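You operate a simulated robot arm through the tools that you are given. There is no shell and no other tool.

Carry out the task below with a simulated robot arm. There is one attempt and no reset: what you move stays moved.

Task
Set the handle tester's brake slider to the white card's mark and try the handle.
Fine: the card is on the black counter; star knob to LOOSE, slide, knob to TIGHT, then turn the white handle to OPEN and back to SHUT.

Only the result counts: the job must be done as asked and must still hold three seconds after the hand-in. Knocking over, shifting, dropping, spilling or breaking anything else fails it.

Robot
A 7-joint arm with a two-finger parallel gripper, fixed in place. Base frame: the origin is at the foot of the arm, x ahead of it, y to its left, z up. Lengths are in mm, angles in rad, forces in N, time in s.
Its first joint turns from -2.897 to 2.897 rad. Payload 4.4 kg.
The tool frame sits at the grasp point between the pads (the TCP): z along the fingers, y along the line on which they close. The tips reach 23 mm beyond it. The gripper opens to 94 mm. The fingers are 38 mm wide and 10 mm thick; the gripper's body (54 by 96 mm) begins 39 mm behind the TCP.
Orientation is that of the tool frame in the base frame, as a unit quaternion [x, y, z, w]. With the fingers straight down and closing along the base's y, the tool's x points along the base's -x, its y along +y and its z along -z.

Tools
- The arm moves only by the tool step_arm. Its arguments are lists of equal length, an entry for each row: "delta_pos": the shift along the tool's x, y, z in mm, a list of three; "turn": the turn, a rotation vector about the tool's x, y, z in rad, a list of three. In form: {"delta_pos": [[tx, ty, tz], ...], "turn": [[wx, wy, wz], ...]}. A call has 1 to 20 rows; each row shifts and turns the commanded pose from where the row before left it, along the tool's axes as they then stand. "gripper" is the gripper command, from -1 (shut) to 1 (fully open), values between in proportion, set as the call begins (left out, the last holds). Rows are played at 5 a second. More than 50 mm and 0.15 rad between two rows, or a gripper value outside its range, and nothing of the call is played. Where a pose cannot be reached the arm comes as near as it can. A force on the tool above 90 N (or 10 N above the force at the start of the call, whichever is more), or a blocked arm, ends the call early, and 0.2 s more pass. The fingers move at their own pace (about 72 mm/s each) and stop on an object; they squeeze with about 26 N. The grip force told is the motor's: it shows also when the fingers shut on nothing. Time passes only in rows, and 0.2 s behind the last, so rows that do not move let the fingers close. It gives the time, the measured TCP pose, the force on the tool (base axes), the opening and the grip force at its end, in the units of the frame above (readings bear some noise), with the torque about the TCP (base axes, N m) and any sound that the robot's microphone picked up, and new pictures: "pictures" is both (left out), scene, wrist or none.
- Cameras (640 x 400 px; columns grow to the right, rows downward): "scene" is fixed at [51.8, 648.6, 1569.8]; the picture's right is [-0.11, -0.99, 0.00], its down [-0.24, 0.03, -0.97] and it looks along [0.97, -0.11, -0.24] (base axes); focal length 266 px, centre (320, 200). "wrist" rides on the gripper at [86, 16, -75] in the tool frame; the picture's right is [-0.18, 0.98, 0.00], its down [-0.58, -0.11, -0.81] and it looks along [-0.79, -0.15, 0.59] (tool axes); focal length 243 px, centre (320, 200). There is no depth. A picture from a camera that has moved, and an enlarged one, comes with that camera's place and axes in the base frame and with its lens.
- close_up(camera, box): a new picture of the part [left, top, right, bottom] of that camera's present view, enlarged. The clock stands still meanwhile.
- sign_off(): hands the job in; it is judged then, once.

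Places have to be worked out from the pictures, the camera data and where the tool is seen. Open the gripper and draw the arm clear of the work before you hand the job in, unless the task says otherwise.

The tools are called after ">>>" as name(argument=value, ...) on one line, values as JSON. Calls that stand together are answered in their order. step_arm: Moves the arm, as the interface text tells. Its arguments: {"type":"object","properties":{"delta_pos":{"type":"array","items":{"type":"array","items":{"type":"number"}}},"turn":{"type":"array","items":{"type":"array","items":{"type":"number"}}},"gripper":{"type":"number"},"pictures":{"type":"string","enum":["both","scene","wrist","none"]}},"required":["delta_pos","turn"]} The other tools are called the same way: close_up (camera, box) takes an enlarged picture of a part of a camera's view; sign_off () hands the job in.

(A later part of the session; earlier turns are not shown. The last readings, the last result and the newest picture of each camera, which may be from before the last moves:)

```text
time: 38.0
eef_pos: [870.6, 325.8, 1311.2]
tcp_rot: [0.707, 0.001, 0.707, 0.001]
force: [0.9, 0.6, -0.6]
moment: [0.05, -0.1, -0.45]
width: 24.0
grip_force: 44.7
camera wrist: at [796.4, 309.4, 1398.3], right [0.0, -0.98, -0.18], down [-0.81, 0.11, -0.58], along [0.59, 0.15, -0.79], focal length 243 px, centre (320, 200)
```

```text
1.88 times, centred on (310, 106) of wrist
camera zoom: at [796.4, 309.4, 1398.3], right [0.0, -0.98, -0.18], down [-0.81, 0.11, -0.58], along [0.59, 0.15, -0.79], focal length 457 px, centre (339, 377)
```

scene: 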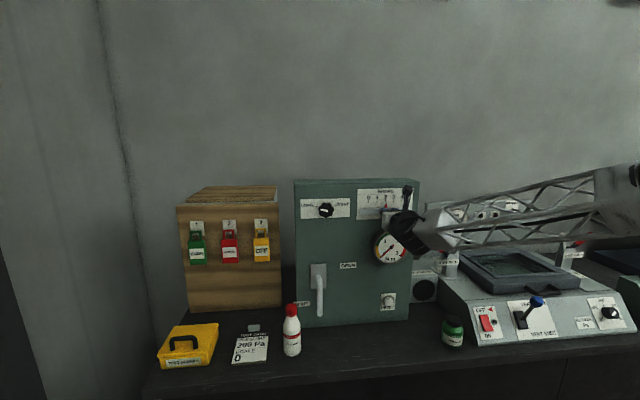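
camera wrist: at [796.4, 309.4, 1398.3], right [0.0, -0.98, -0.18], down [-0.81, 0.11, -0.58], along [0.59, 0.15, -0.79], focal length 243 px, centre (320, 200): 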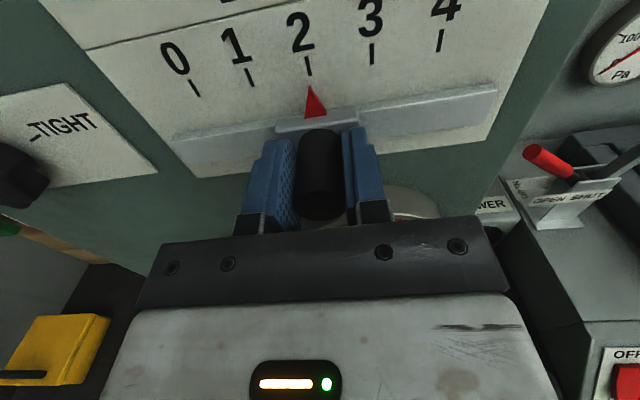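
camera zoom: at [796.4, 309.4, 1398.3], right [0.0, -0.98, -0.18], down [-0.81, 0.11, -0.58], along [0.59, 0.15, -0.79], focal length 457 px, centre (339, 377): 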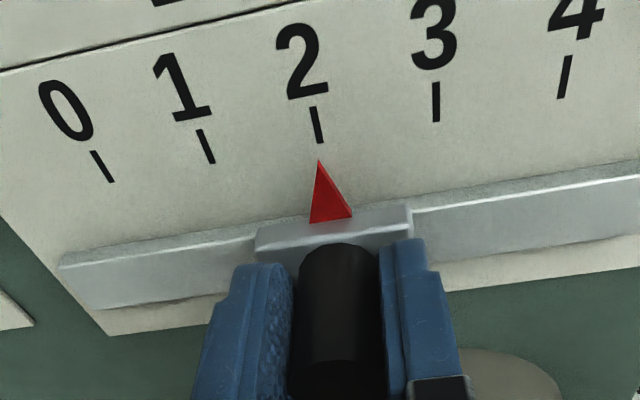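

Gripped firmly at 24 mm with the pointer on tick 2. Tick spacing works out to about 30 mm, so mark 0 is 60 mm to the left (+y, or −tool y). Sliding slowly.

>>> step_arm(delta_pos=[[0, -6, 0], [0, -8, 0], [0, -8, 0], [0, -8, 0], [0, -8, 0], [0, -8, 0], [0, -7, 0], [0, -4, 0], [0, 0, 0], [0, 0, 0]], turn=[[0, 0, 0], [0, 0, 0], [0, 0, 0], [0, 0, 0], [0, 0, 0], [0, 0, 0], [0, 0, 0], [0, 0, 0], [0, 0, 0], [0, 0, 0]])

>>> close_up(camera="wrist", box=[200, 30, 440, 180])

>>> close_up(camera="scene", box=[340, 180, 420, 230])

```text
time: 40.2
eef_pos: [871.0, 382.7, 1312.3]
tcp_rot: [0.708, 0.001, 0.707, 0.001]
force: [41.9, -2.6, -4.1]
moment: [0.0, -0.06, -0.47]
width: 23.9
grip_force: 45.1
camera wrist: at [795.9, 366.3, 1398.4], right [0.0, -0.98, -0.18], down [-0.81, 0.11, -0.58], along [0.59, 0.15, -0.79], focal length 243 px, centre (320, 200)
```

scene: 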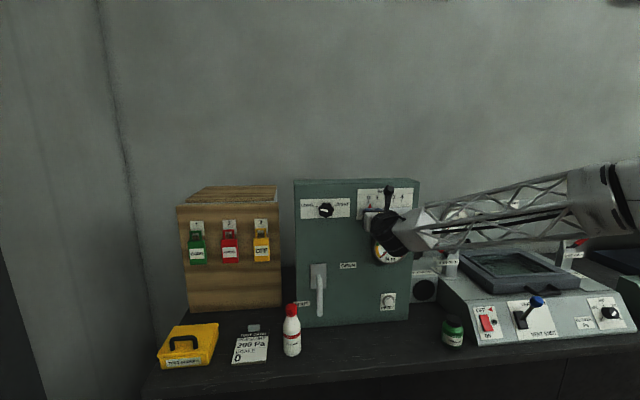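
wrist: 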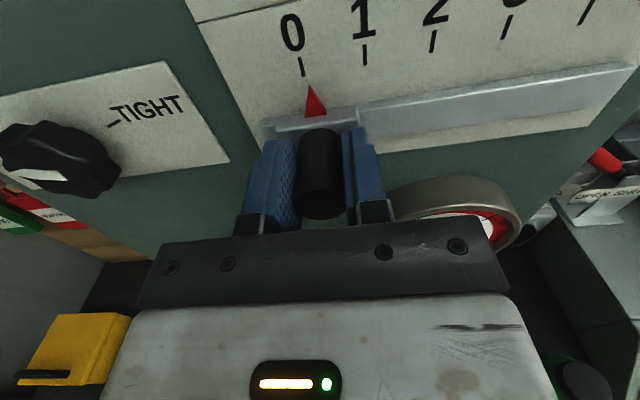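

```text
2.67 times, centred on (320, 105) of wrist
camera zoom: at [795.9, 366.3, 1398.4], right [0.0, -0.98, -0.18], down [-0.81, 0.11, -0.58], along [0.59, 0.15, -0.79], focal length 647 px, centre (320, 453)
```

zoom: 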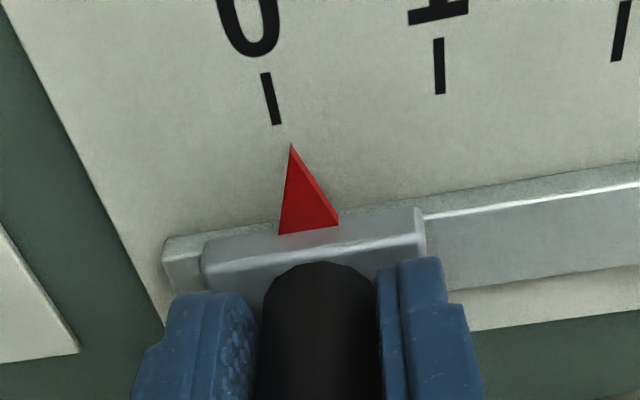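

```text
8.00 times, centred on (380, 205) of scene
camera zoom: at [51.8, 648.6, 1569.8], right [-0.11, -0.99, 0.0], down [-0.24, 0.03, -0.97], along [0.97, -0.11, -0.24], focal length 2127 px, centre (-160, 160)
```

zoom: 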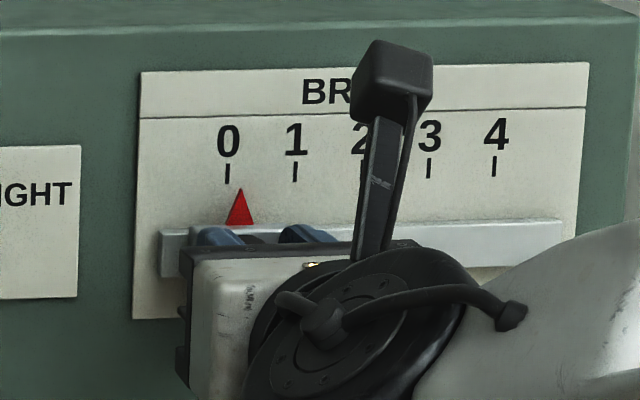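

The slider moved 57 mm; both views show it about 2.5–3 mm short of the 0 tick compared with how it sat on 2. I'll nudge the rest.

>>> step_arm(delta_pos=[[0, -1.5, 0], [0, -1.5, 0], [0, 0, 0], [0, 0, 0]], turn=[[0, 0, 0], [0, 0, 0], [0, 0, 0], [0, 0, 0]])

>>> close_up(camera="wrist", box=[200, 30, 440, 180])

>>> close_up(camera="scene", box=[340, 180, 420, 230])

```text
time: 41.2
eef_pos: [871.3, 384.2, 1312.8]
tcp_rot: [0.707, 0.001, 0.707, 0.0]
force: [32.0, -3.6, -8.5]
moment: [-0.13, -0.58, -0.4]
width: 24.0
grip_force: 45.0
camera wrist: at [795.9, 369.2, 1398.5], right [0.0, -0.98, -0.18], down [-0.81, 0.11, -0.58], along [0.59, 0.15, -0.79], focal length 243 px, centre (320, 200)
```

scene: 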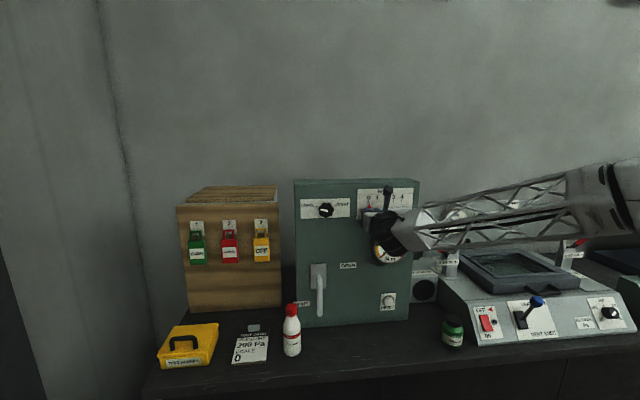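
wrist: 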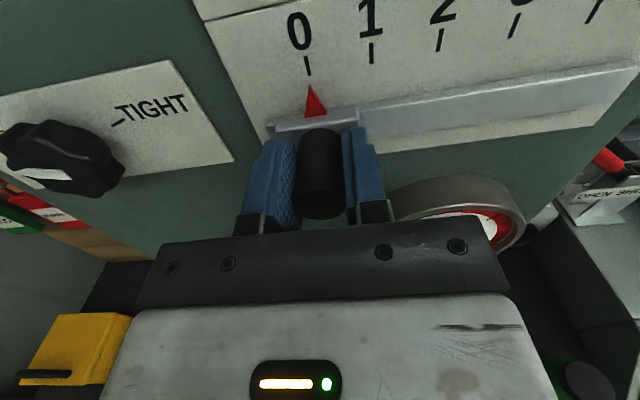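

```text
2.67 times, centred on (320, 105) of wrist
camera zoom: at [795.9, 369.2, 1398.5], right [0.0, -0.98, -0.18], down [-0.81, 0.11, -0.58], along [0.59, 0.15, -0.79], focal length 647 px, centre (320, 453)
```

zoom: 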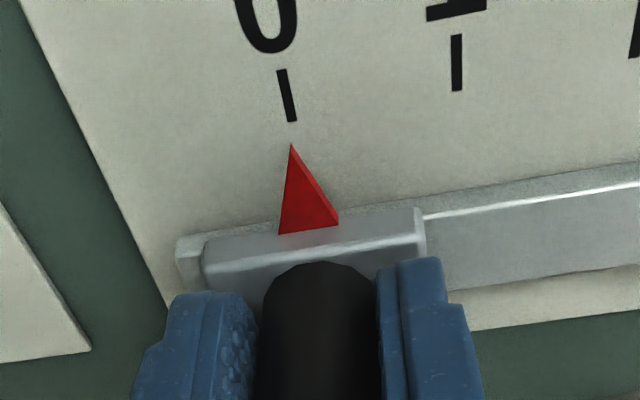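

```text
8.00 times, centred on (380, 205) of scene
camera zoom: at [51.8, 648.6, 1569.8], right [-0.11, -0.99, 0.0], down [-0.24, 0.03, -0.97], along [0.97, -0.11, -0.24], focal length 2127 px, centre (-160, 160)
```

zoom: 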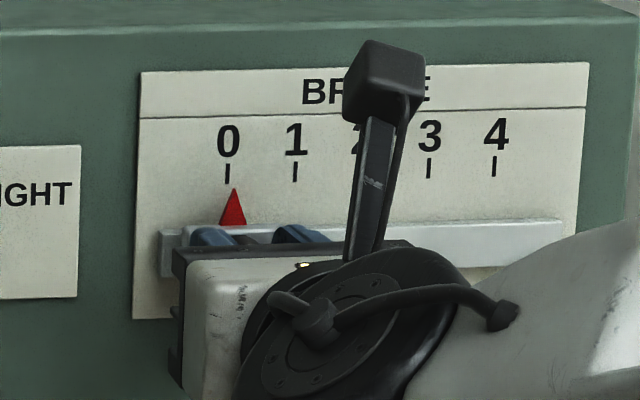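

Now both views match the on-mark appearance (offset 7 px in scene, as expected from parallax). Releasing and retreating.

>>> step_arm(delta_pos=[[0, 0, 0], [0, 0, 0], [0, 0, 0], [0, 0, 0]], turn=[[0, 0, 0], [0, 0, 0], [0, 0, 0], [0, 0, 0]], gripper=1, pictures="none")

>>> close_up(camera="wrist", box=[200, 30, 440, 180])

>>> step_arm(delta_pos=[[0, 0, -20], [0, 0, -30], [0, 0, -35], [0, 0, -35], [0, 0, 0]], turn=[[0, 0, 0], [0, 0, 0], [0, 0, 0], [0, 0, 0], [0, 0, 0]])

>>> close_up(camera="scene", box=[340, 180, 420, 230])

>>> close_up(camera="wrist", box=[200, 0, 440, 150])

```text
time: 42.2
eef_pos: [870.2, 386.4, 1312.8]
tcp_rot: [0.707, 0.001, 0.707, 0.0]
force: [-0.1, -0.5, 0.0]
moment: [0.0, -0.02, -0.04]
width: 93.9
grip_force: 0.1
```

```text
2.67 times, centred on (320, 105) of wrist
camera zoom: at [795.4, 369.3, 1399.3], right [0.0, -0.98, -0.18], down [-0.81, 0.11, -0.58], along [0.59, 0.15, -0.79], focal length 647 px, centre (320, 453)
```

zoom: 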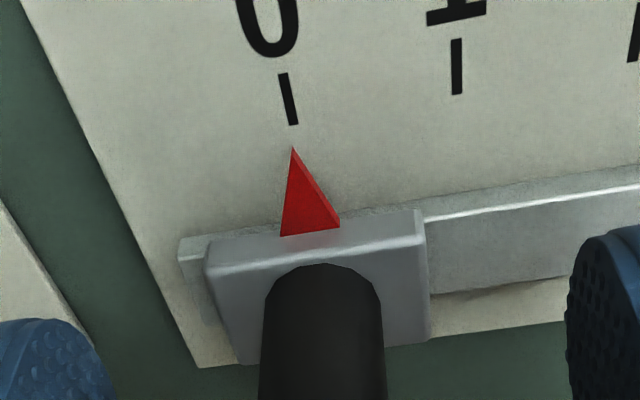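

```text
time: 43.4
eef_pos: [751.5, 383.2, 1312.9]
tcp_rot: [0.707, 0.001, 0.707, -0.001]
force: [0.3, 0.1, -0.4]
moment: [0.02, 0.03, -0.01]
width: 94.0
grip_force: 0.1
camera wrist: at [676.6, 368.4, 1399.6], right [0.0, -0.98, -0.18], down [-0.81, 0.11, -0.58], along [0.59, 0.15, -0.79], focal length 243 px, centre (320, 200)
```

scene: 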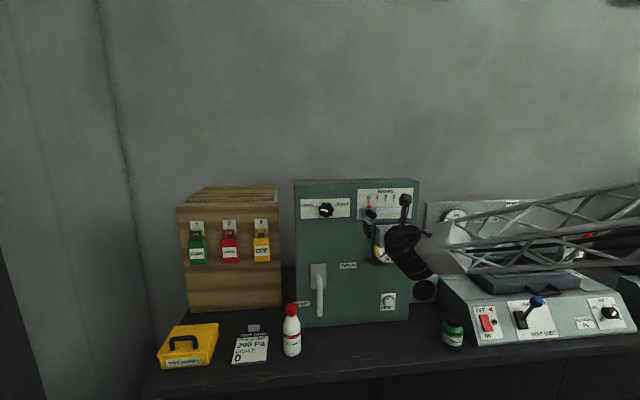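
wrist: 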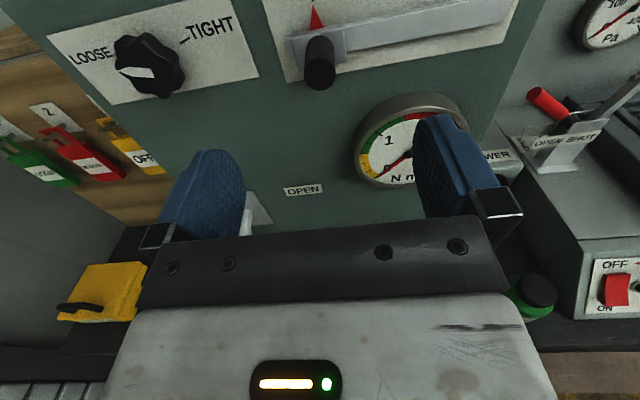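

```text
8.00 times, centred on (380, 205) of scene
camera zoom: at [51.8, 648.6, 1569.8], right [-0.11, -0.99, 0.0], down [-0.24, 0.03, -0.97], along [0.97, -0.11, -0.24], focal length 2127 px, centre (-160, 160)
```

zoom: 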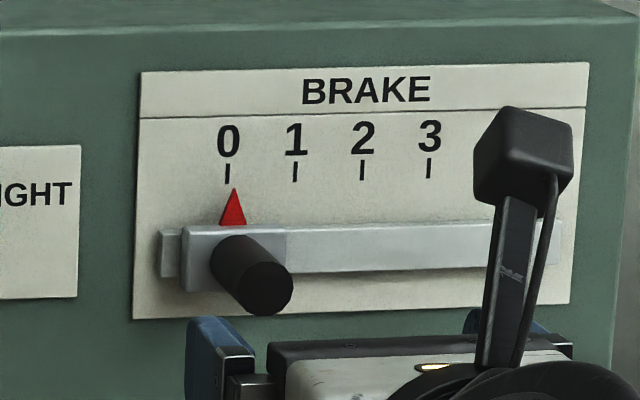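

```text
2.67 times, centred on (320, 75) of wrist
camera zoom: at [676.6, 368.4, 1399.6], right [0.0, -0.98, -0.18], down [-0.81, 0.11, -0.58], along [0.59, 0.15, -0.79], focal length 647 px, centre (320, 533)
```

zoom: 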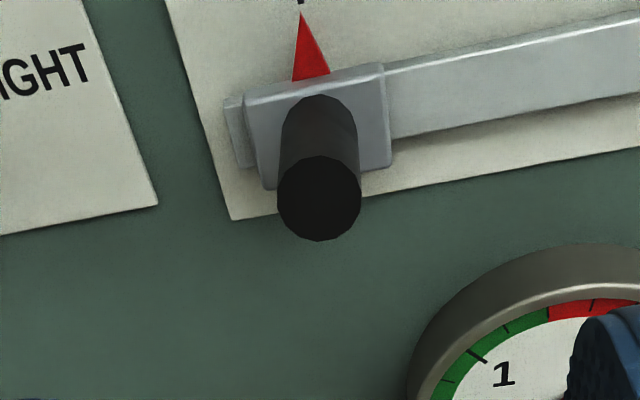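

The slider stays on 0. Now I'll go back in front of the knob (camera still on top) to tighten it.

>>> step_arm(delta_pos=[[3, -38, 0], [3, -38, 0], [3, -38, 0], [2.5, -36, 0], [0, 0, 0]], turn=[[0, 0, 0], [0, 0, 0], [0, 0, 0], [0, 0, 0], [0, 0, 0]])

>>> close_up(camera="wrist", box=[200, 0, 440, 150])

```text
time: 44.6
eef_pos: [751.0, 534.4, 1322.6]
tcp_rot: [0.707, 0.001, 0.707, -0.001]
force: [0.3, -0.7, 0.1]
moment: [0.0, 0.02, 0.01]
width: 93.7
grip_force: 0.1
camera wrist: at [675.0, 518.8, 1408.5], right [0.0, -0.98, -0.18], down [-0.81, 0.11, -0.58], along [0.59, 0.15, -0.79], focal length 243 px, centre (320, 200)
```

scene: 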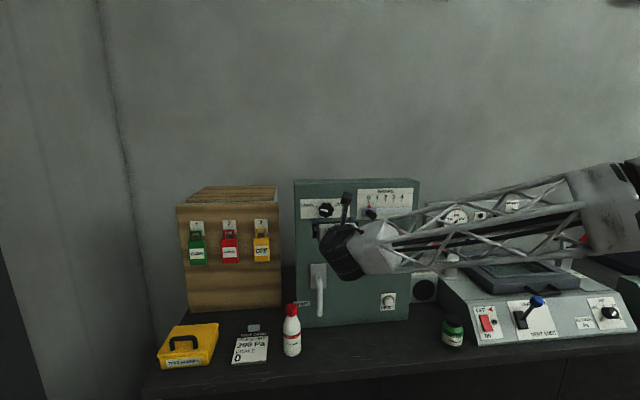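
wrist: 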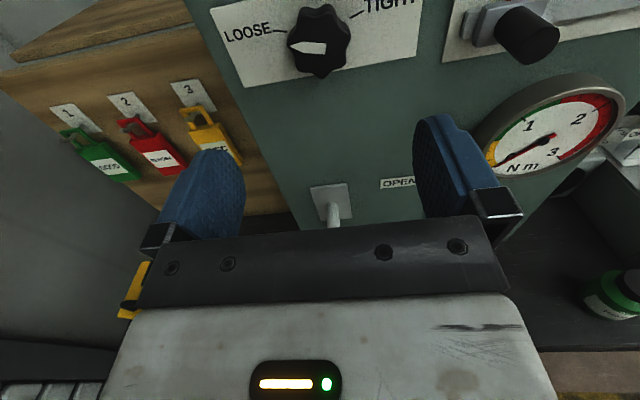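

```text
2.67 times, centred on (320, 75) of wrist
camera zoom: at [675.0, 518.8, 1408.5], right [0.0, -0.98, -0.18], down [-0.81, 0.11, -0.58], along [0.59, 0.15, -0.79], focal length 647 px, centre (320, 533)
```

zoom: 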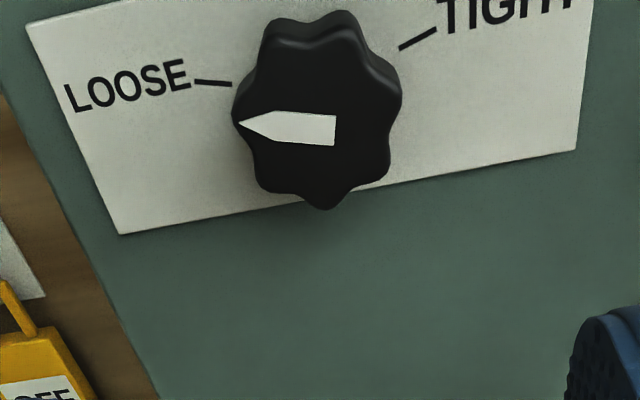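

Aligned as before. I'll raise 1 mm, advance and close on the knob.

>>> step_arm(delta_pos=[[1, 0, 25], [0, 0, 25], [0, 0, 25], [0, 0, 20], [0, 0, 15], [0, 0, 15], [0, 0, 10], [0, 0, 0]], turn=[[0, 0, 0], [0, 0, 0], [0, 0, 0], [0, 0, 0], [0, 0, 0], [0, 0, 0], [0, 0, 0], [0, 0, 0]], pictures="wrist")

>>> step_arm(delta_pos=[[0, 0, 0], [0, 0, 0], [0, 0, 0], [0, 0, 0], [0, 0, 0]], turn=[[0, 0, 0], [0, 0, 0], [0, 0, 0], [0, 0, 0], [0, 0, 0]], gripper=-1, pictures="wrist")

```text
time: 46.4
eef_pos: [884.7, 534.9, 1326.1]
tcp_rot: [0.707, 0.001, 0.707, 0.0]
force: [-1.4, 0.5, -0.4]
moment: [-0.01, 0.0, -0.01]
width: 94.0
grip_force: 0.1
camera wrist: at [810.2, 519.2, 1411.5], right [0.0, -0.98, -0.18], down [-0.81, 0.11, -0.58], along [0.59, 0.15, -0.79], focal length 243 px, centre (320, 200)
```

wrist: 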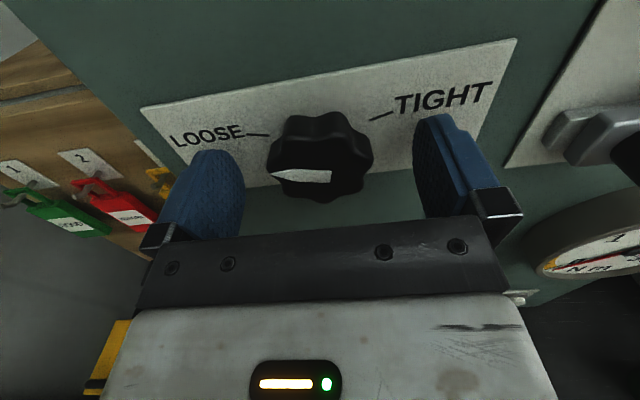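

```text
time: 47.6
eef_pos: [883.3, 535.5, 1325.8]
tcp_rot: [0.707, 0.001, 0.707, 0.001]
force: [-0.1, -2.4, -0.9]
moment: [0.0, 0.0, -0.08]
width: 51.5
grip_force: 44.7
camera wrist: at [810.1, 519.2, 1411.4], right [0.0, -0.98, -0.18], down [-0.81, 0.11, -0.58], along [0.59, 0.15, -0.79], focal length 243 px, centre (320, 200)
```

wrist: 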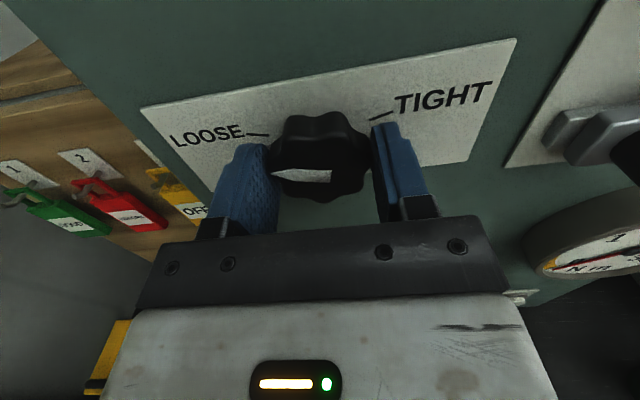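

Well centred this time (side load only 2 N). Turning clockwise (+tool z) toward TIGHT, first half.

>>> step_arm(delta_pos=[[0, 0, 0], [0, 0, 0], [0, 0, 0], [0, 0, 0], [0, 0, 0], [0, 0, 0], [0, 0, 0], [0, 0, 0], [0, 0, 0], [0, 0, 0]], turn=[[0, 0, 0.14544], [0, 0, 0.14544], [0, 0, 0.14544], [0, 0, 0.14544], [0, 0, 0.14544], [0, 0, 0.14544], [0, 0, 0.14544], [0, 0, 0.14544], [0, 0, 0.14544], [0, 0, 0]], pictures="wrist")

```text
time: 49.8
eef_pos: [884.3, 534.6, 1325.5]
tcp_rot: [0.561, -0.43, 0.561, -0.431]
force: [-33.4, -25.0, -11.0]
moment: [0.03, 0.72, -0.48]
width: 51.5
grip_force: 45.3
camera wrist: at [810.2, 447.2, 1331.4], right [0.0, -0.08, -1.0], down [-0.81, 0.59, -0.04], along [0.59, 0.8, -0.06], focal length 243 px, centre (320, 200)
```

wrist: 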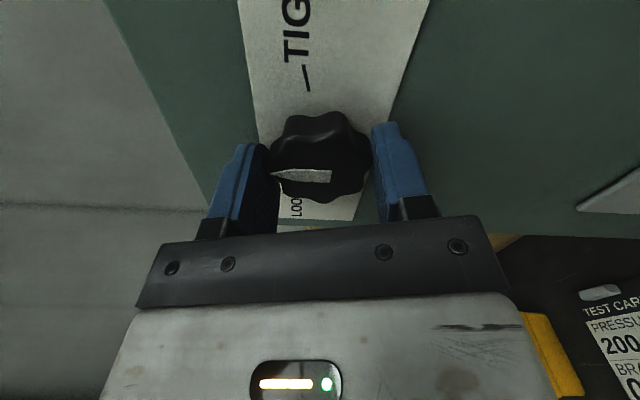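

The pointer is up again. Second half to TIGHT, plus a slight extra to seat it.

>>> step_arm(delta_pos=[[0, 0, 0], [0, 0, 0], [0, 0, 0], [0, 0, 0], [0, 0, 0], [0, 0, 0], [0, 0, 0], [0, 0, 0], [0, 0, 0], [0, 0, 0], [0, 0, 0]], turn=[[0, 0, 0.14544], [0, 0, 0.14544], [0, 0, 0.14544], [0, 0, 0.14544], [0, 0, 0.14544], [0, 0, 0.14544], [0, 0, 0.14544], [0, 0, 0.14544], [0, 0, 0.14544], [0, 0, 0.03], [0, 0, 0]], pictures="wrist")

```text
time: 52.2
eef_pos: [884.3, 535.2, 1325.6]
tcp_rot: [-0.174, 0.685, -0.173, 0.686]
force: [11.3, 1.1, -0.5]
moment: [-1.07, 0.09, 0.03]
width: 51.7
grip_force: 44.8
camera wrist: at [810.4, 508.7, 1241.1], right [0.0, 0.95, -0.3], down [-0.81, 0.18, 0.56], along [0.59, 0.25, 0.77], focal length 243 px, centre (320, 200)
```

wrist: 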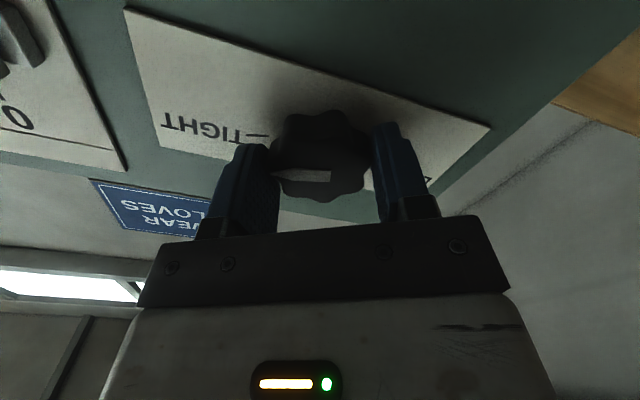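

A −1.07 N·m reaction shows the TIGHT stop is reached. Releasing, retreating and checking.

>>> step_arm(delta_pos=[[0, 0, 0], [0, 0, 0], [0, 0, 0], [0, 0, 0]], turn=[[0, 0, 0], [0, 0, 0], [0, 0, 0], [0, 0, 0]], gripper=1, pictures="none")

>>> step_arm(delta_pos=[[0, 0, -25], [0, 0, -35], [0, 0, -35], [0, 0, -35], [0, 0, -40], [0, 0, 0]], turn=[[0, 0, 0], [0, 0, 0], [0, 0, 0], [0, 0, 0], [0, 0, 0], [0, 0, 0]])

>>> close_up(camera="scene", box=[295, 180, 415, 255])

>>> close_up(camera="wrist", box=[200, 0, 440, 150])

```text
time: 53.2
eef_pos: [885.8, 535.6, 1324.9]
tcp_rot: [-0.173, 0.686, -0.173, 0.686]
force: [0.2, 0.4, 1.2]
moment: [-0.01, 0.01, -0.01]
width: 94.0
grip_force: 0.0
```

```text
time: 54.6
eef_pos: [713.9, 535.8, 1325.4]
tcp_rot: [-0.173, 0.686, -0.172, 0.686]
force: [0.6, 0.3, -0.8]
moment: [-0.03, 0.01, -0.01]
width: 94.0
grip_force: 0.2
camera wrist: at [639.6, 509.8, 1241.7], right [0.0, 0.95, -0.31], down [-0.81, 0.18, 0.56], along [0.59, 0.25, 0.77], focal length 243 px, centre (320, 200)
```

scene: 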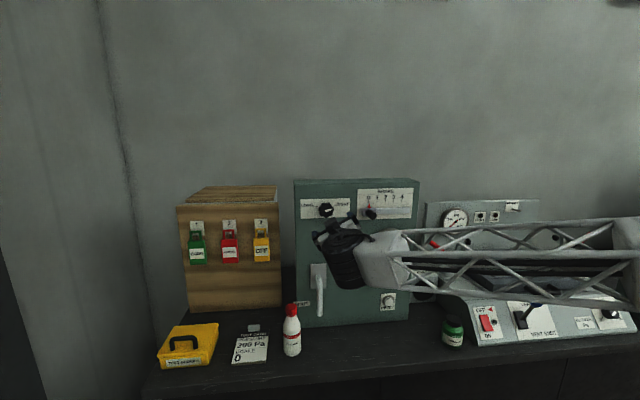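
wrist: 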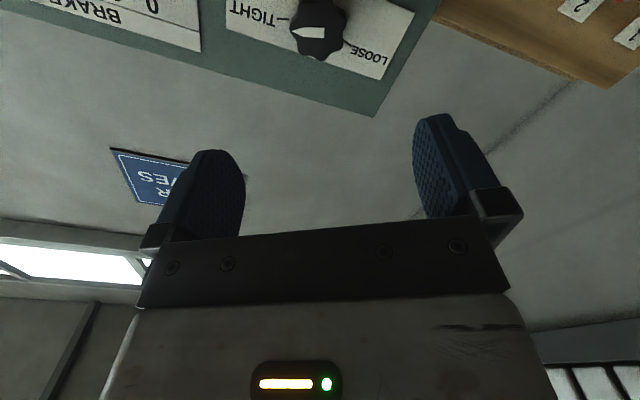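

```text
5.33 times, centred on (355, 218) of scene
camera zoom: at [51.8, 648.6, 1569.8], right [-0.11, -0.99, 0.0], down [-0.24, 0.03, -0.97], along [0.97, -0.11, -0.24], focal length 1418 px, centre (133, 107)
```

zoom: 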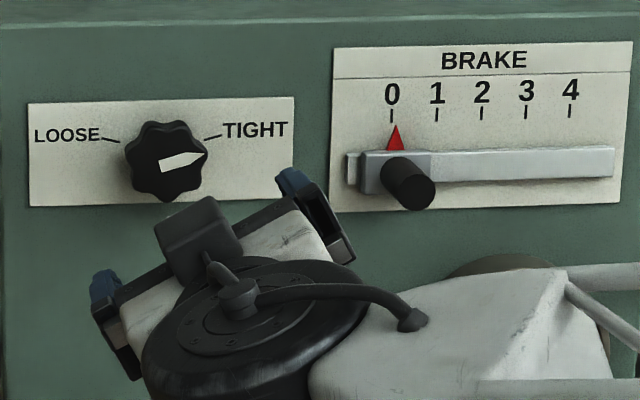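

```text
2.67 times, centred on (320, 75) of wrist
camera zoom: at [639.6, 509.8, 1241.7], right [0.0, 0.95, -0.31], down [-0.81, 0.18, 0.56], along [0.59, 0.25, 0.77], focal length 647 px, centre (320, 533)
```

zoom: 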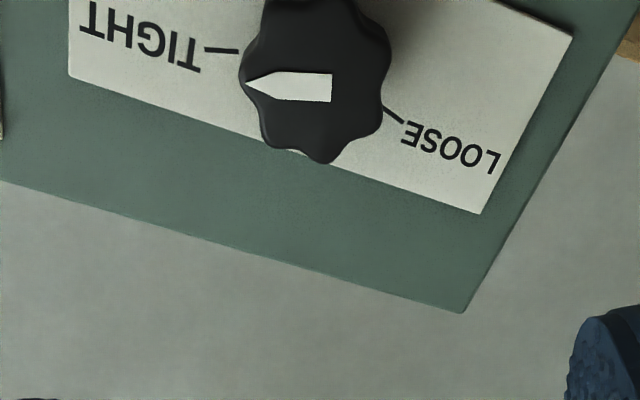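

Knob is back at TIGHT and the slider is on 0. Now the handle: from the scene view the pivot is near (y 561, z 1096) and the lever hangs to z≈936; the bottle is at about (795, 659). I'll narrow the gripper, roll to 0 and descend to a standoff in front of the lever.

>>> step_arm(delta_pos=[[0, 0, 0], [0, 0, 0], [0, 0, 0], [0, 0, 0], [40, 3, -3], [40, 3, -3], [40, 3, -3], [40, 3, -3], [40, 3, -2], [40, 3, 0], [40, 3, 0], [30, 3, 0], [0, 0, 0]], turn=[[0, 0, 0.1236], [0, 0, 0.1236], [0, 0, 0.1236], [0, 0, 0.1236], [0, 0, 0], [0, 0, 0], [0, 0, 0], [0, 0, 0], [0, 0, 0], [0, 0, 0], [0, 0, 0], [0, 0, 0], [0, 0, 0]], gripper=0.1)

>>> close_up(camera="scene", box=[285, 255, 365, 305])

>>> close_up(camera="wrist", box=[160, 0, 480, 200])

```text
time: 57.4
eef_pos: [701.3, 556.8, 1015.3]
tcp_rot: [-0.002, 0.707, 0.0, 0.707]
force: [1.3, -0.1, 0.1]
moment: [-0.02, 0.0, 0.0]
width: 51.8
grip_force: 0.0
camera wrist: at [626.5, 574.7, 928.5], right [0.0, 0.98, 0.18], down [-0.81, -0.11, 0.58], along [0.59, -0.15, 0.79], focal length 243 px, centre (320, 200)
```

scene: 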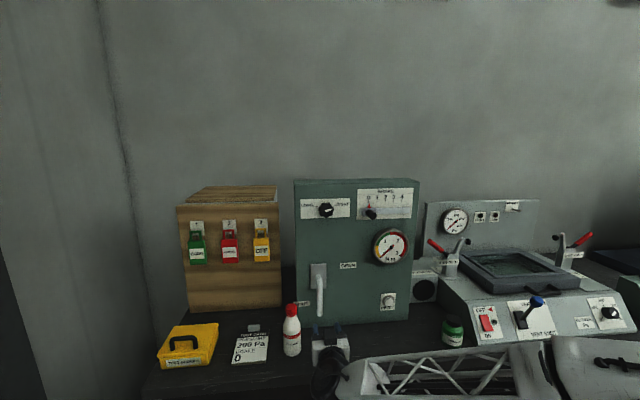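
wrist: 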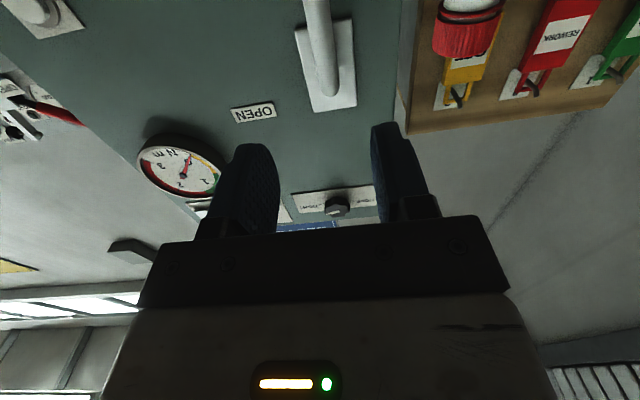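

```text
8.00 times, centred on (325, 280) of scene
camera zoom: at [51.8, 648.6, 1569.8], right [-0.11, -0.99, 0.0], down [-0.24, 0.03, -0.97], along [0.97, -0.11, -0.24], focal length 2127 px, centre (280, -440)
```

zoom: 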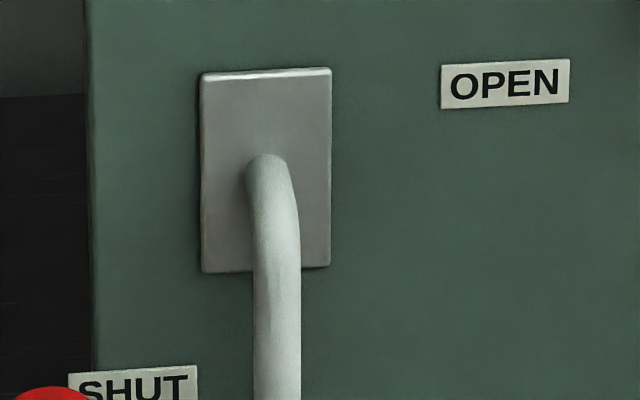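

```text
2.00 times, centred on (320, 100) of wrist
camera zoom: at [626.5, 574.7, 928.5], right [0.0, 0.98, 0.18], down [-0.81, -0.11, 0.58], along [0.59, -0.15, 0.79], focal length 485 px, centre (320, 400)
```

zoom: 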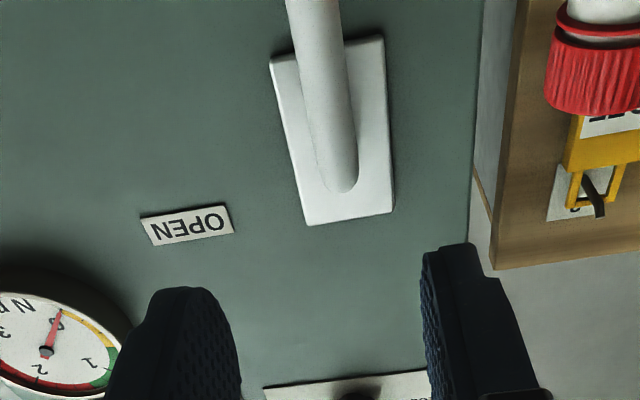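

The lever is about 21 mm thick at y≈560, roughly 55–65 mm off the face, and the pivot is at about z≈1072 (plate centre). I'll drop to z≈985 and advance partway to refine.

>>> step_arm(delta_pos=[[15, 1.5, 0], [15, 0, 10], [0, 0, 30], [0, 0, 30], [0, 0, 30], [0, 0, 0]], turn=[[0, 0, 0], [0, 0, 0], [0, 0, 0], [0, 0, 0], [0, 0, 0], [0, 0, 0]])

>>> close_up(camera="scene", box=[270, 280, 366, 340])

>>> close_up(camera="wrist", box=[160, 0, 480, 200])

```text
time: 58.8
eef_pos: [799.9, 558.3, 986.5]
tcp_rot: [-0.001, 0.707, 0.0, 0.707]
force: [1.0, 0.1, -0.4]
moment: [0.01, -0.01, -0.03]
width: 51.7
grip_force: 0.1
camera wrist: at [724.9, 574.8, 899.0], right [0.0, 0.98, 0.18], down [-0.81, -0.11, 0.58], along [0.59, -0.15, 0.79], focal length 243 px, centre (320, 200)
```

scene: 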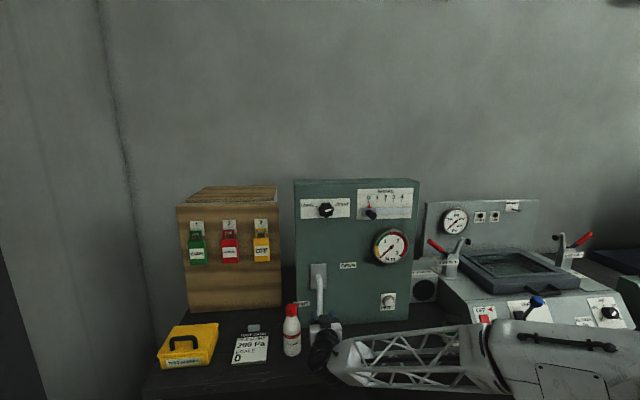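
wrist: 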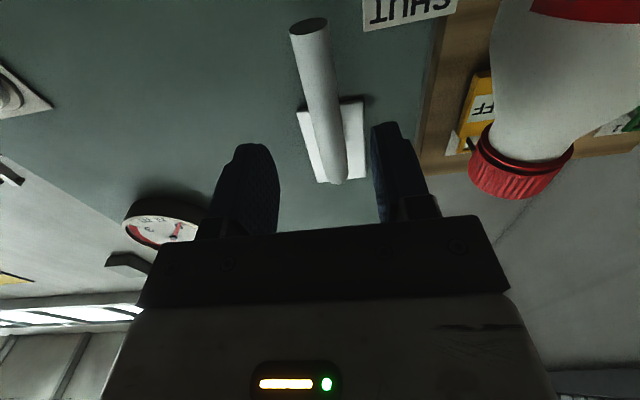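

```text
6.67 times, centred on (318, 310) of scene
camera zoom: at [51.8, 648.6, 1569.8], right [-0.11, -0.99, 0.0], down [-0.24, 0.03, -0.97], along [0.97, -0.11, -0.24], focal length 1772 px, centre (333, -533)
```

zoom: 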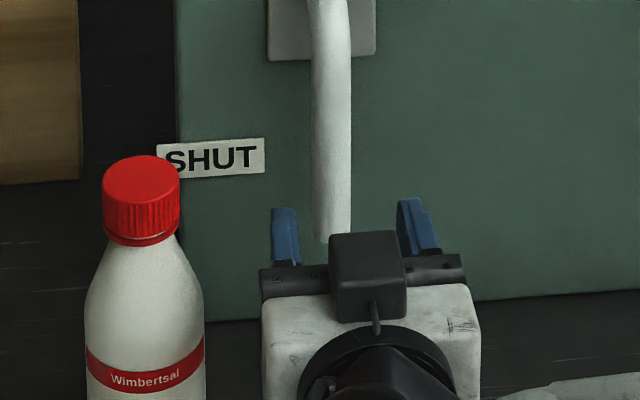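

```text
2.00 times, centred on (320, 100) of wrist
camera zoom: at [724.9, 574.8, 899.0], right [0.0, 0.98, 0.18], down [-0.81, -0.11, 0.58], along [0.59, -0.15, 0.79], focal length 485 px, centre (320, 400)
```

zoom: 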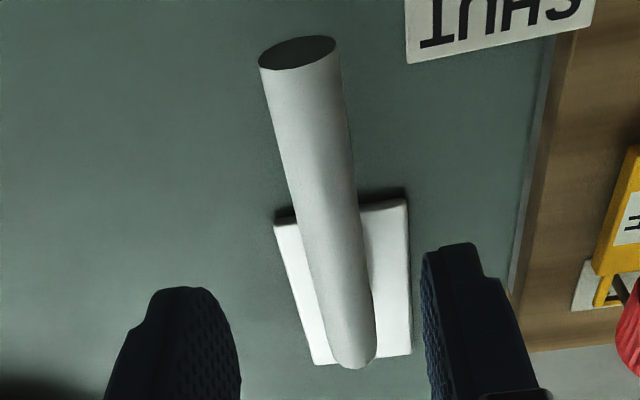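

The tip triangulates to (868, 560, 944), so the lever axis is x≈868. I'll shift 2 mm in +y, advance 66 mm to straddle the lever and close.

>>> step_arm(delta_pos=[[0, 2, 10], [0, 0, 20], [0, 0, 20], [0, 0, 16], [0, 0, 0]], turn=[[0, 0, 0], [0, 0, 0], [0, 0, 0], [0, 0, 0], [0, 0, 0]])

>>> step_arm(delta_pos=[[0, 0, 0], [0, 0, 0], [0, 0, 0], [0, 0, 0]], turn=[[0, 0, 0], [0, 0, 0], [0, 0, 0], [0, 0, 0]], gripper=-1)

```text
time: 60.0
eef_pos: [866.9, 562.6, 984.6]
tcp_rot: [-0.001, 0.707, -0.001, 0.707]
force: [-0.4, 0.5, -0.1]
moment: [0.01, 0.0, 0.01]
width: 51.4
grip_force: 0.2
camera wrist: at [792.3, 578.2, 898.8], right [0.0, 0.98, 0.18], down [-0.81, -0.11, 0.58], along [0.59, -0.15, 0.79], focal length 243 px, centre (320, 200)
```

scene: 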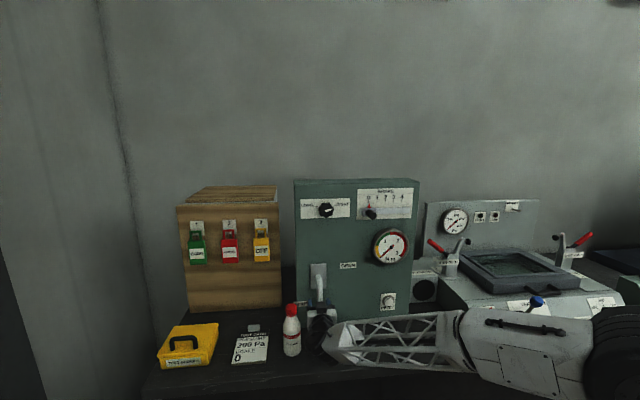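
wrist: 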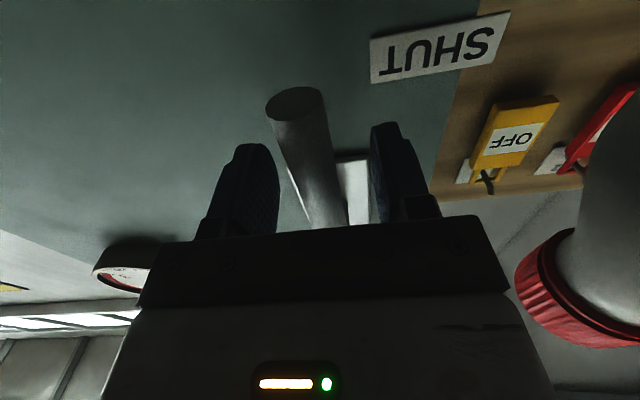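

```text
time: 61.0
eef_pos: [866.9, 560.1, 986.0]
tcp_rot: [0.0, 0.707, -0.002, 0.707]
force: [-11.4, -50.7, 3.3]
moment: [0.55, -0.33, -0.2]
width: 20.8
grip_force: 45.4
camera wrist: at [792.7, 576.7, 898.7], right [0.0, 0.98, 0.18], down [-0.81, -0.11, 0.58], along [0.59, -0.15, 0.79], focal length 243 px, centre (320, 200)
```

scene: 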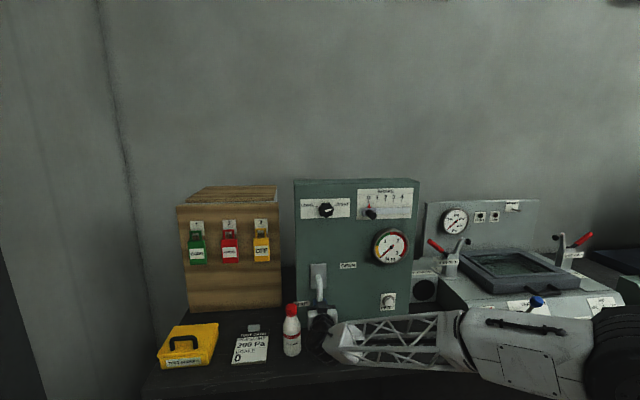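
wrist: 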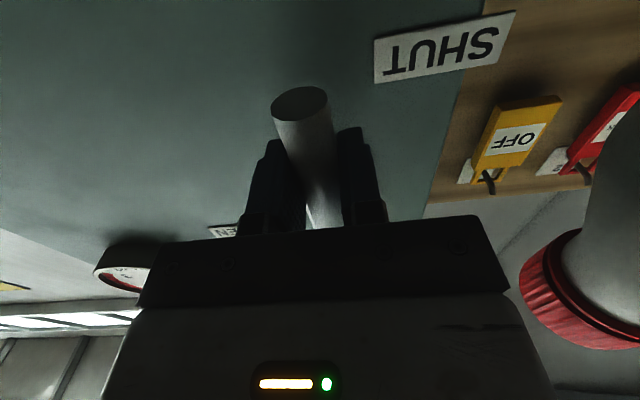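

Gripped at 21 mm, but there's a −50 N side load, meaning the lever is about 2 mm to my −y. I'll relieve that first.

>>> step_arm(delta_pos=[[0, -1, 0], [0, -1, 0], [0, 0, 0]], turn=[[0, 0, 0], [0, 0, 0], [0, 0, 0]], pictures="none")

```text
time: 61.8
eef_pos: [865.8, 560.4, 985.9]
tcp_rot: [-0.001, 0.707, 0.0, 0.707]
force: [41.6, -8.9, -3.0]
moment: [0.29, 0.03, 0.04]
width: 20.9
grip_force: 44.5
```

Side load is down to 9 N. I'll now swing the lever about its pivot (r≈86 mm, counter-clockwise toward OPEN), rolling the tool along with it, in a first 0.5 rad chunk.

>>> step_arm(delta_pos=[[-0.43, -8.6, 0], [-0.43, -8.6, 0], [-0.43, -8.6, 0], [-0.43, -8.6, 0], [-0.43, -8.6, 0], [0, 0, 0]], turn=[[0, 0, -0.1], [0, 0, -0.1], [0, 0, -0.1], [0, 0, -0.1], [0, 0, -0.1], [0, 0, 0]])

```text
time: 63.2
eef_pos: [865.9, 519.4, 996.0]
tcp_rot: [-0.178, 0.684, -0.174, 0.685]
force: [5.2, 11.5, 7.9]
moment: [-0.27, 0.19, -0.05]
width: 20.9
grip_force: 44.7
camera wrist: at [791.7, 492.1, 912.0], right [0.0, 0.95, -0.31], down [-0.81, 0.18, 0.56], along [0.59, 0.25, 0.77], focal length 243 px, centre (320, 200)
```

scene: 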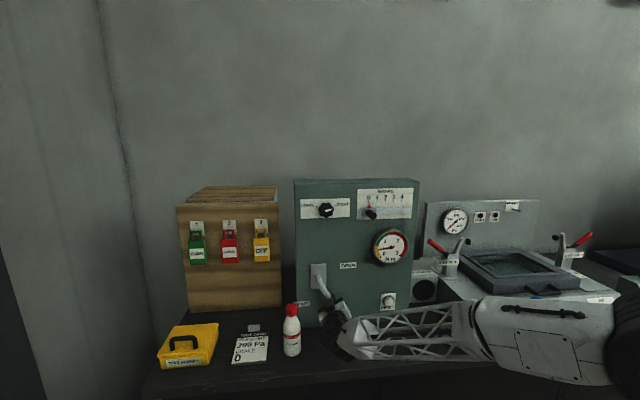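
wrist: 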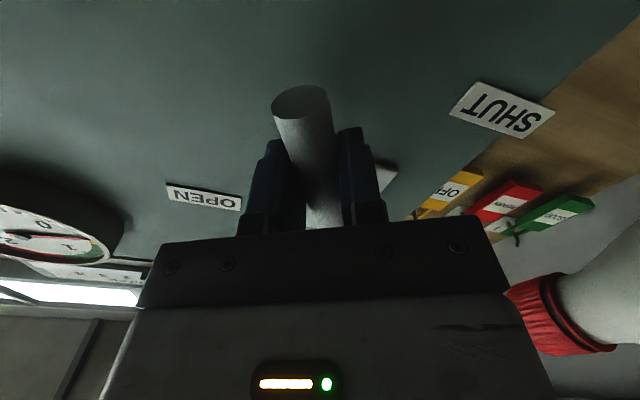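

The handle swings with little force and the torque gauge needle moved a bit. Continuing.

>>> step_arm(delta_pos=[[-0.43, -8.6, 0], [-0.43, -8.6, 0], [-0.43, -8.6, 0], [-0.43, -8.6, 0], [-0.43, -8.6, 0], [-0.43, -8.6, 0], [0, 0, 0]], turn=[[0, 0, -0.1], [0, 0, -0.1], [0, 0, -0.1], [0, 0, -0.1], [0, 0, -0.1], [0, 0, -0.1], [0, 0, 0]])

>>> close_up(camera="scene", box=[290, 225, 418, 305])

```text
time: 64.8
eef_pos: [864.9, 483.9, 1031.5]
tcp_rot: [-0.372, 0.602, -0.37, 0.602]
force: [-9.9, 38.6, 3.4]
moment: [-1.01, -0.15, 0.63]
width: 21.0
grip_force: 44.9
camera wrist: at [791.8, 414.7, 978.3], right [0.0, 0.61, -0.79], down [-0.81, 0.47, 0.36], along [0.59, 0.64, 0.49], focal length 243 px, centre (320, 200)
```

scene: 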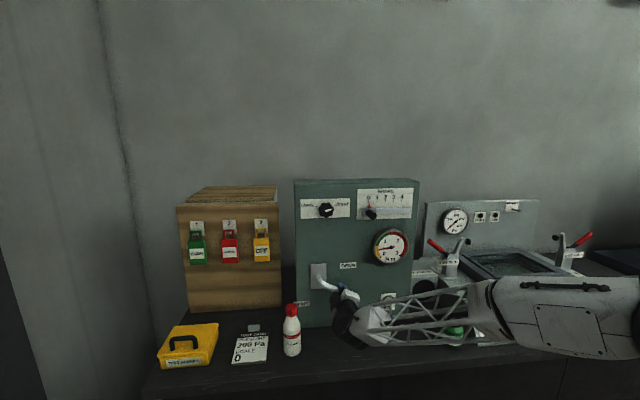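
wrist: 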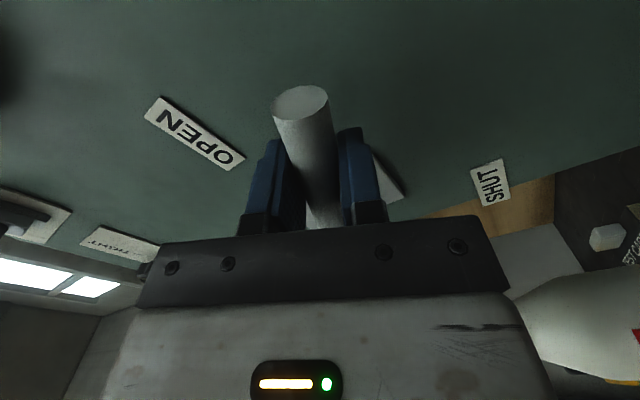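

```text
5.00 times, centred on (354, 265) of scene
camera zoom: at [51.8, 648.6, 1569.8], right [-0.11, -0.99, 0.0], down [-0.24, 0.03, -0.97], along [0.97, -0.11, -0.24], focal length 1329 px, centre (150, -125)
```

zoom: 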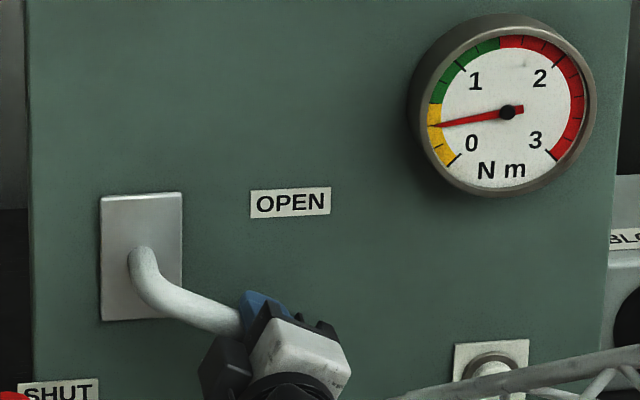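

Lever is at about 63°, and there's a mild inward radial pull, so the true pivot is a few mm lower than assumed. I'll continue the last 27° with a slightly smaller radius.

>>> step_arm(delta_pos=[[-1.0, -7.5, 0], [-0.8, -7.5, 0], [-0.6, -7.5, 0], [-0.5, -7.5, 0], [-0.4, -7.5, 0], [0, 0, 0]], turn=[[0, 0, -0.098], [0, 0, -0.098], [0, 0, -0.098], [0, 0, -0.095], [0, 0, -0.09], [0, 0, 0]])

>>> close_up(camera="scene", box=[290, 225, 418, 305])

```text
time: 66.2
eef_pos: [867.4, 475.6, 1070.2]
tcp_rot: [0.503, -0.497, 0.503, -0.498]
force: [-32.5, -21.4, 11.2]
moment: [1.67, -0.11, -0.11]
width: 21.0
grip_force: 44.6
camera wrist: at [792.8, 389.1, 1054.1], right [0.0, 0.17, -0.98], down [-0.81, 0.58, 0.1], along [0.59, 0.79, 0.14], focal length 243 px, centre (320, 200)
```

scene: 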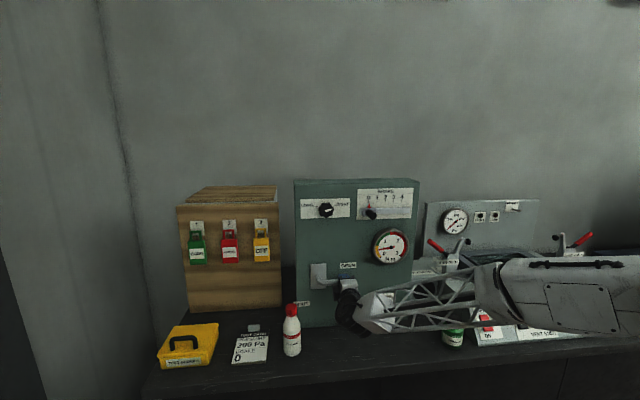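
wrist: 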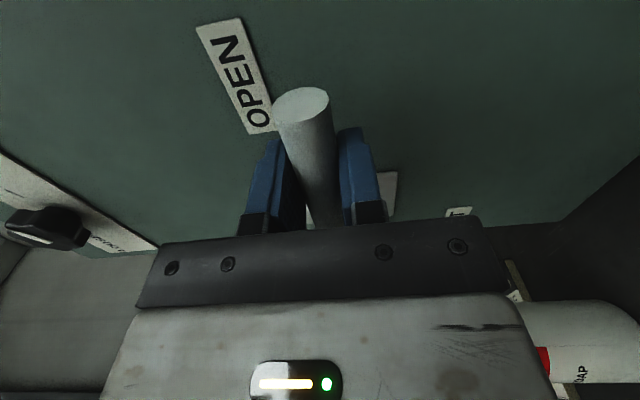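

```text
5.00 times, centred on (354, 265) of scene
camera zoom: at [51.8, 648.6, 1569.8], right [-0.11, -0.99, 0.0], down [-0.24, 0.03, -0.97], along [0.97, -0.11, -0.24], focal length 1329 px, centre (150, -125)
```

zoom: 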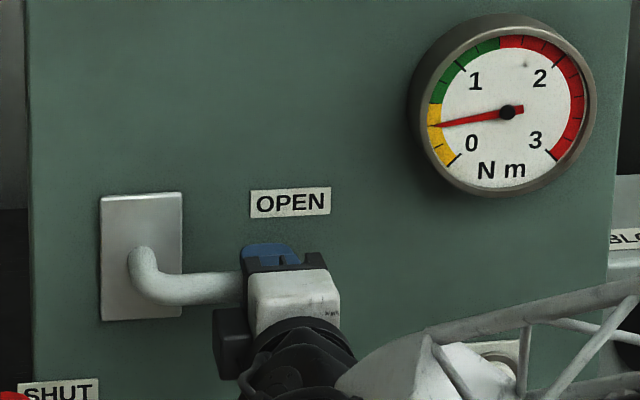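

The lever looks close to horizontal, maybe 3–4° short by comparison with the plate edges. I'll push a few degrees more while watching the force for a stop.

>>> step_arm(delta_pos=[[0, -2.5, 0], [0, -2.5, 0], [0, 0, 0]], turn=[[0, 0, -0.015], [0, 0, -0.015], [0, 0, 0]])

>>> close_up(camera="scene", box=[300, 255, 364, 295])

```text
time: 67.0
eef_pos: [867.8, 476.1, 1070.3]
tcp_rot: [0.512, -0.49, 0.509, -0.488]
force: [-8.5, -9.5, -25.4]
moment: [1.76, 0.06, 0.07]
width: 22.1
grip_force: 45.2
camera wrist: at [793.0, 388.9, 1057.4], right [0.0, 0.14, -0.99], down [-0.81, 0.58, 0.09], along [0.59, 0.8, 0.11], focal length 243 px, centre (320, 200)
```

scene: 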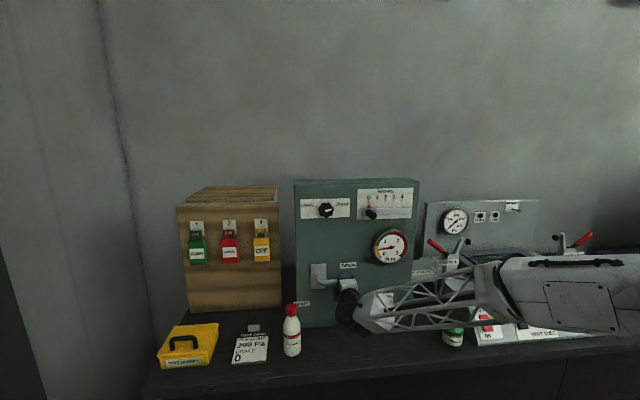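
wrist: 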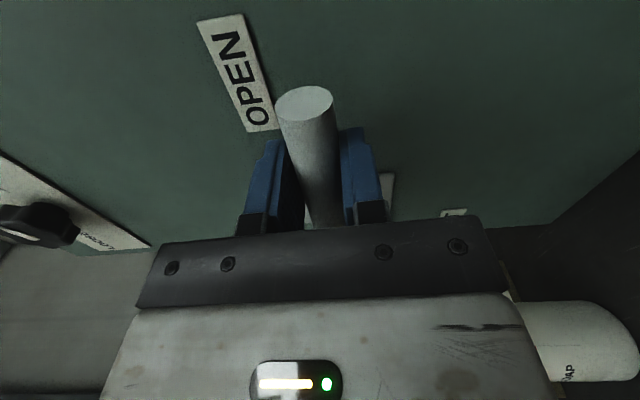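

```text
10.00 times, centred on (332, 275) of scene
camera zoom: at [51.8, 648.6, 1569.8], right [-0.11, -0.99, 0.0], down [-0.24, 0.03, -0.97], along [0.97, -0.11, -0.24], focal length 2659 px, centre (200, -550)
```

zoom: 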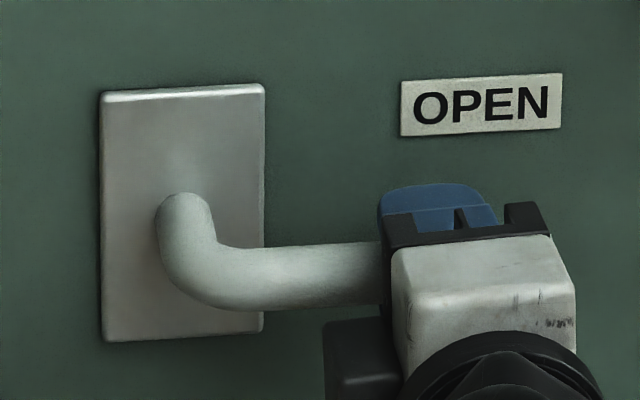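

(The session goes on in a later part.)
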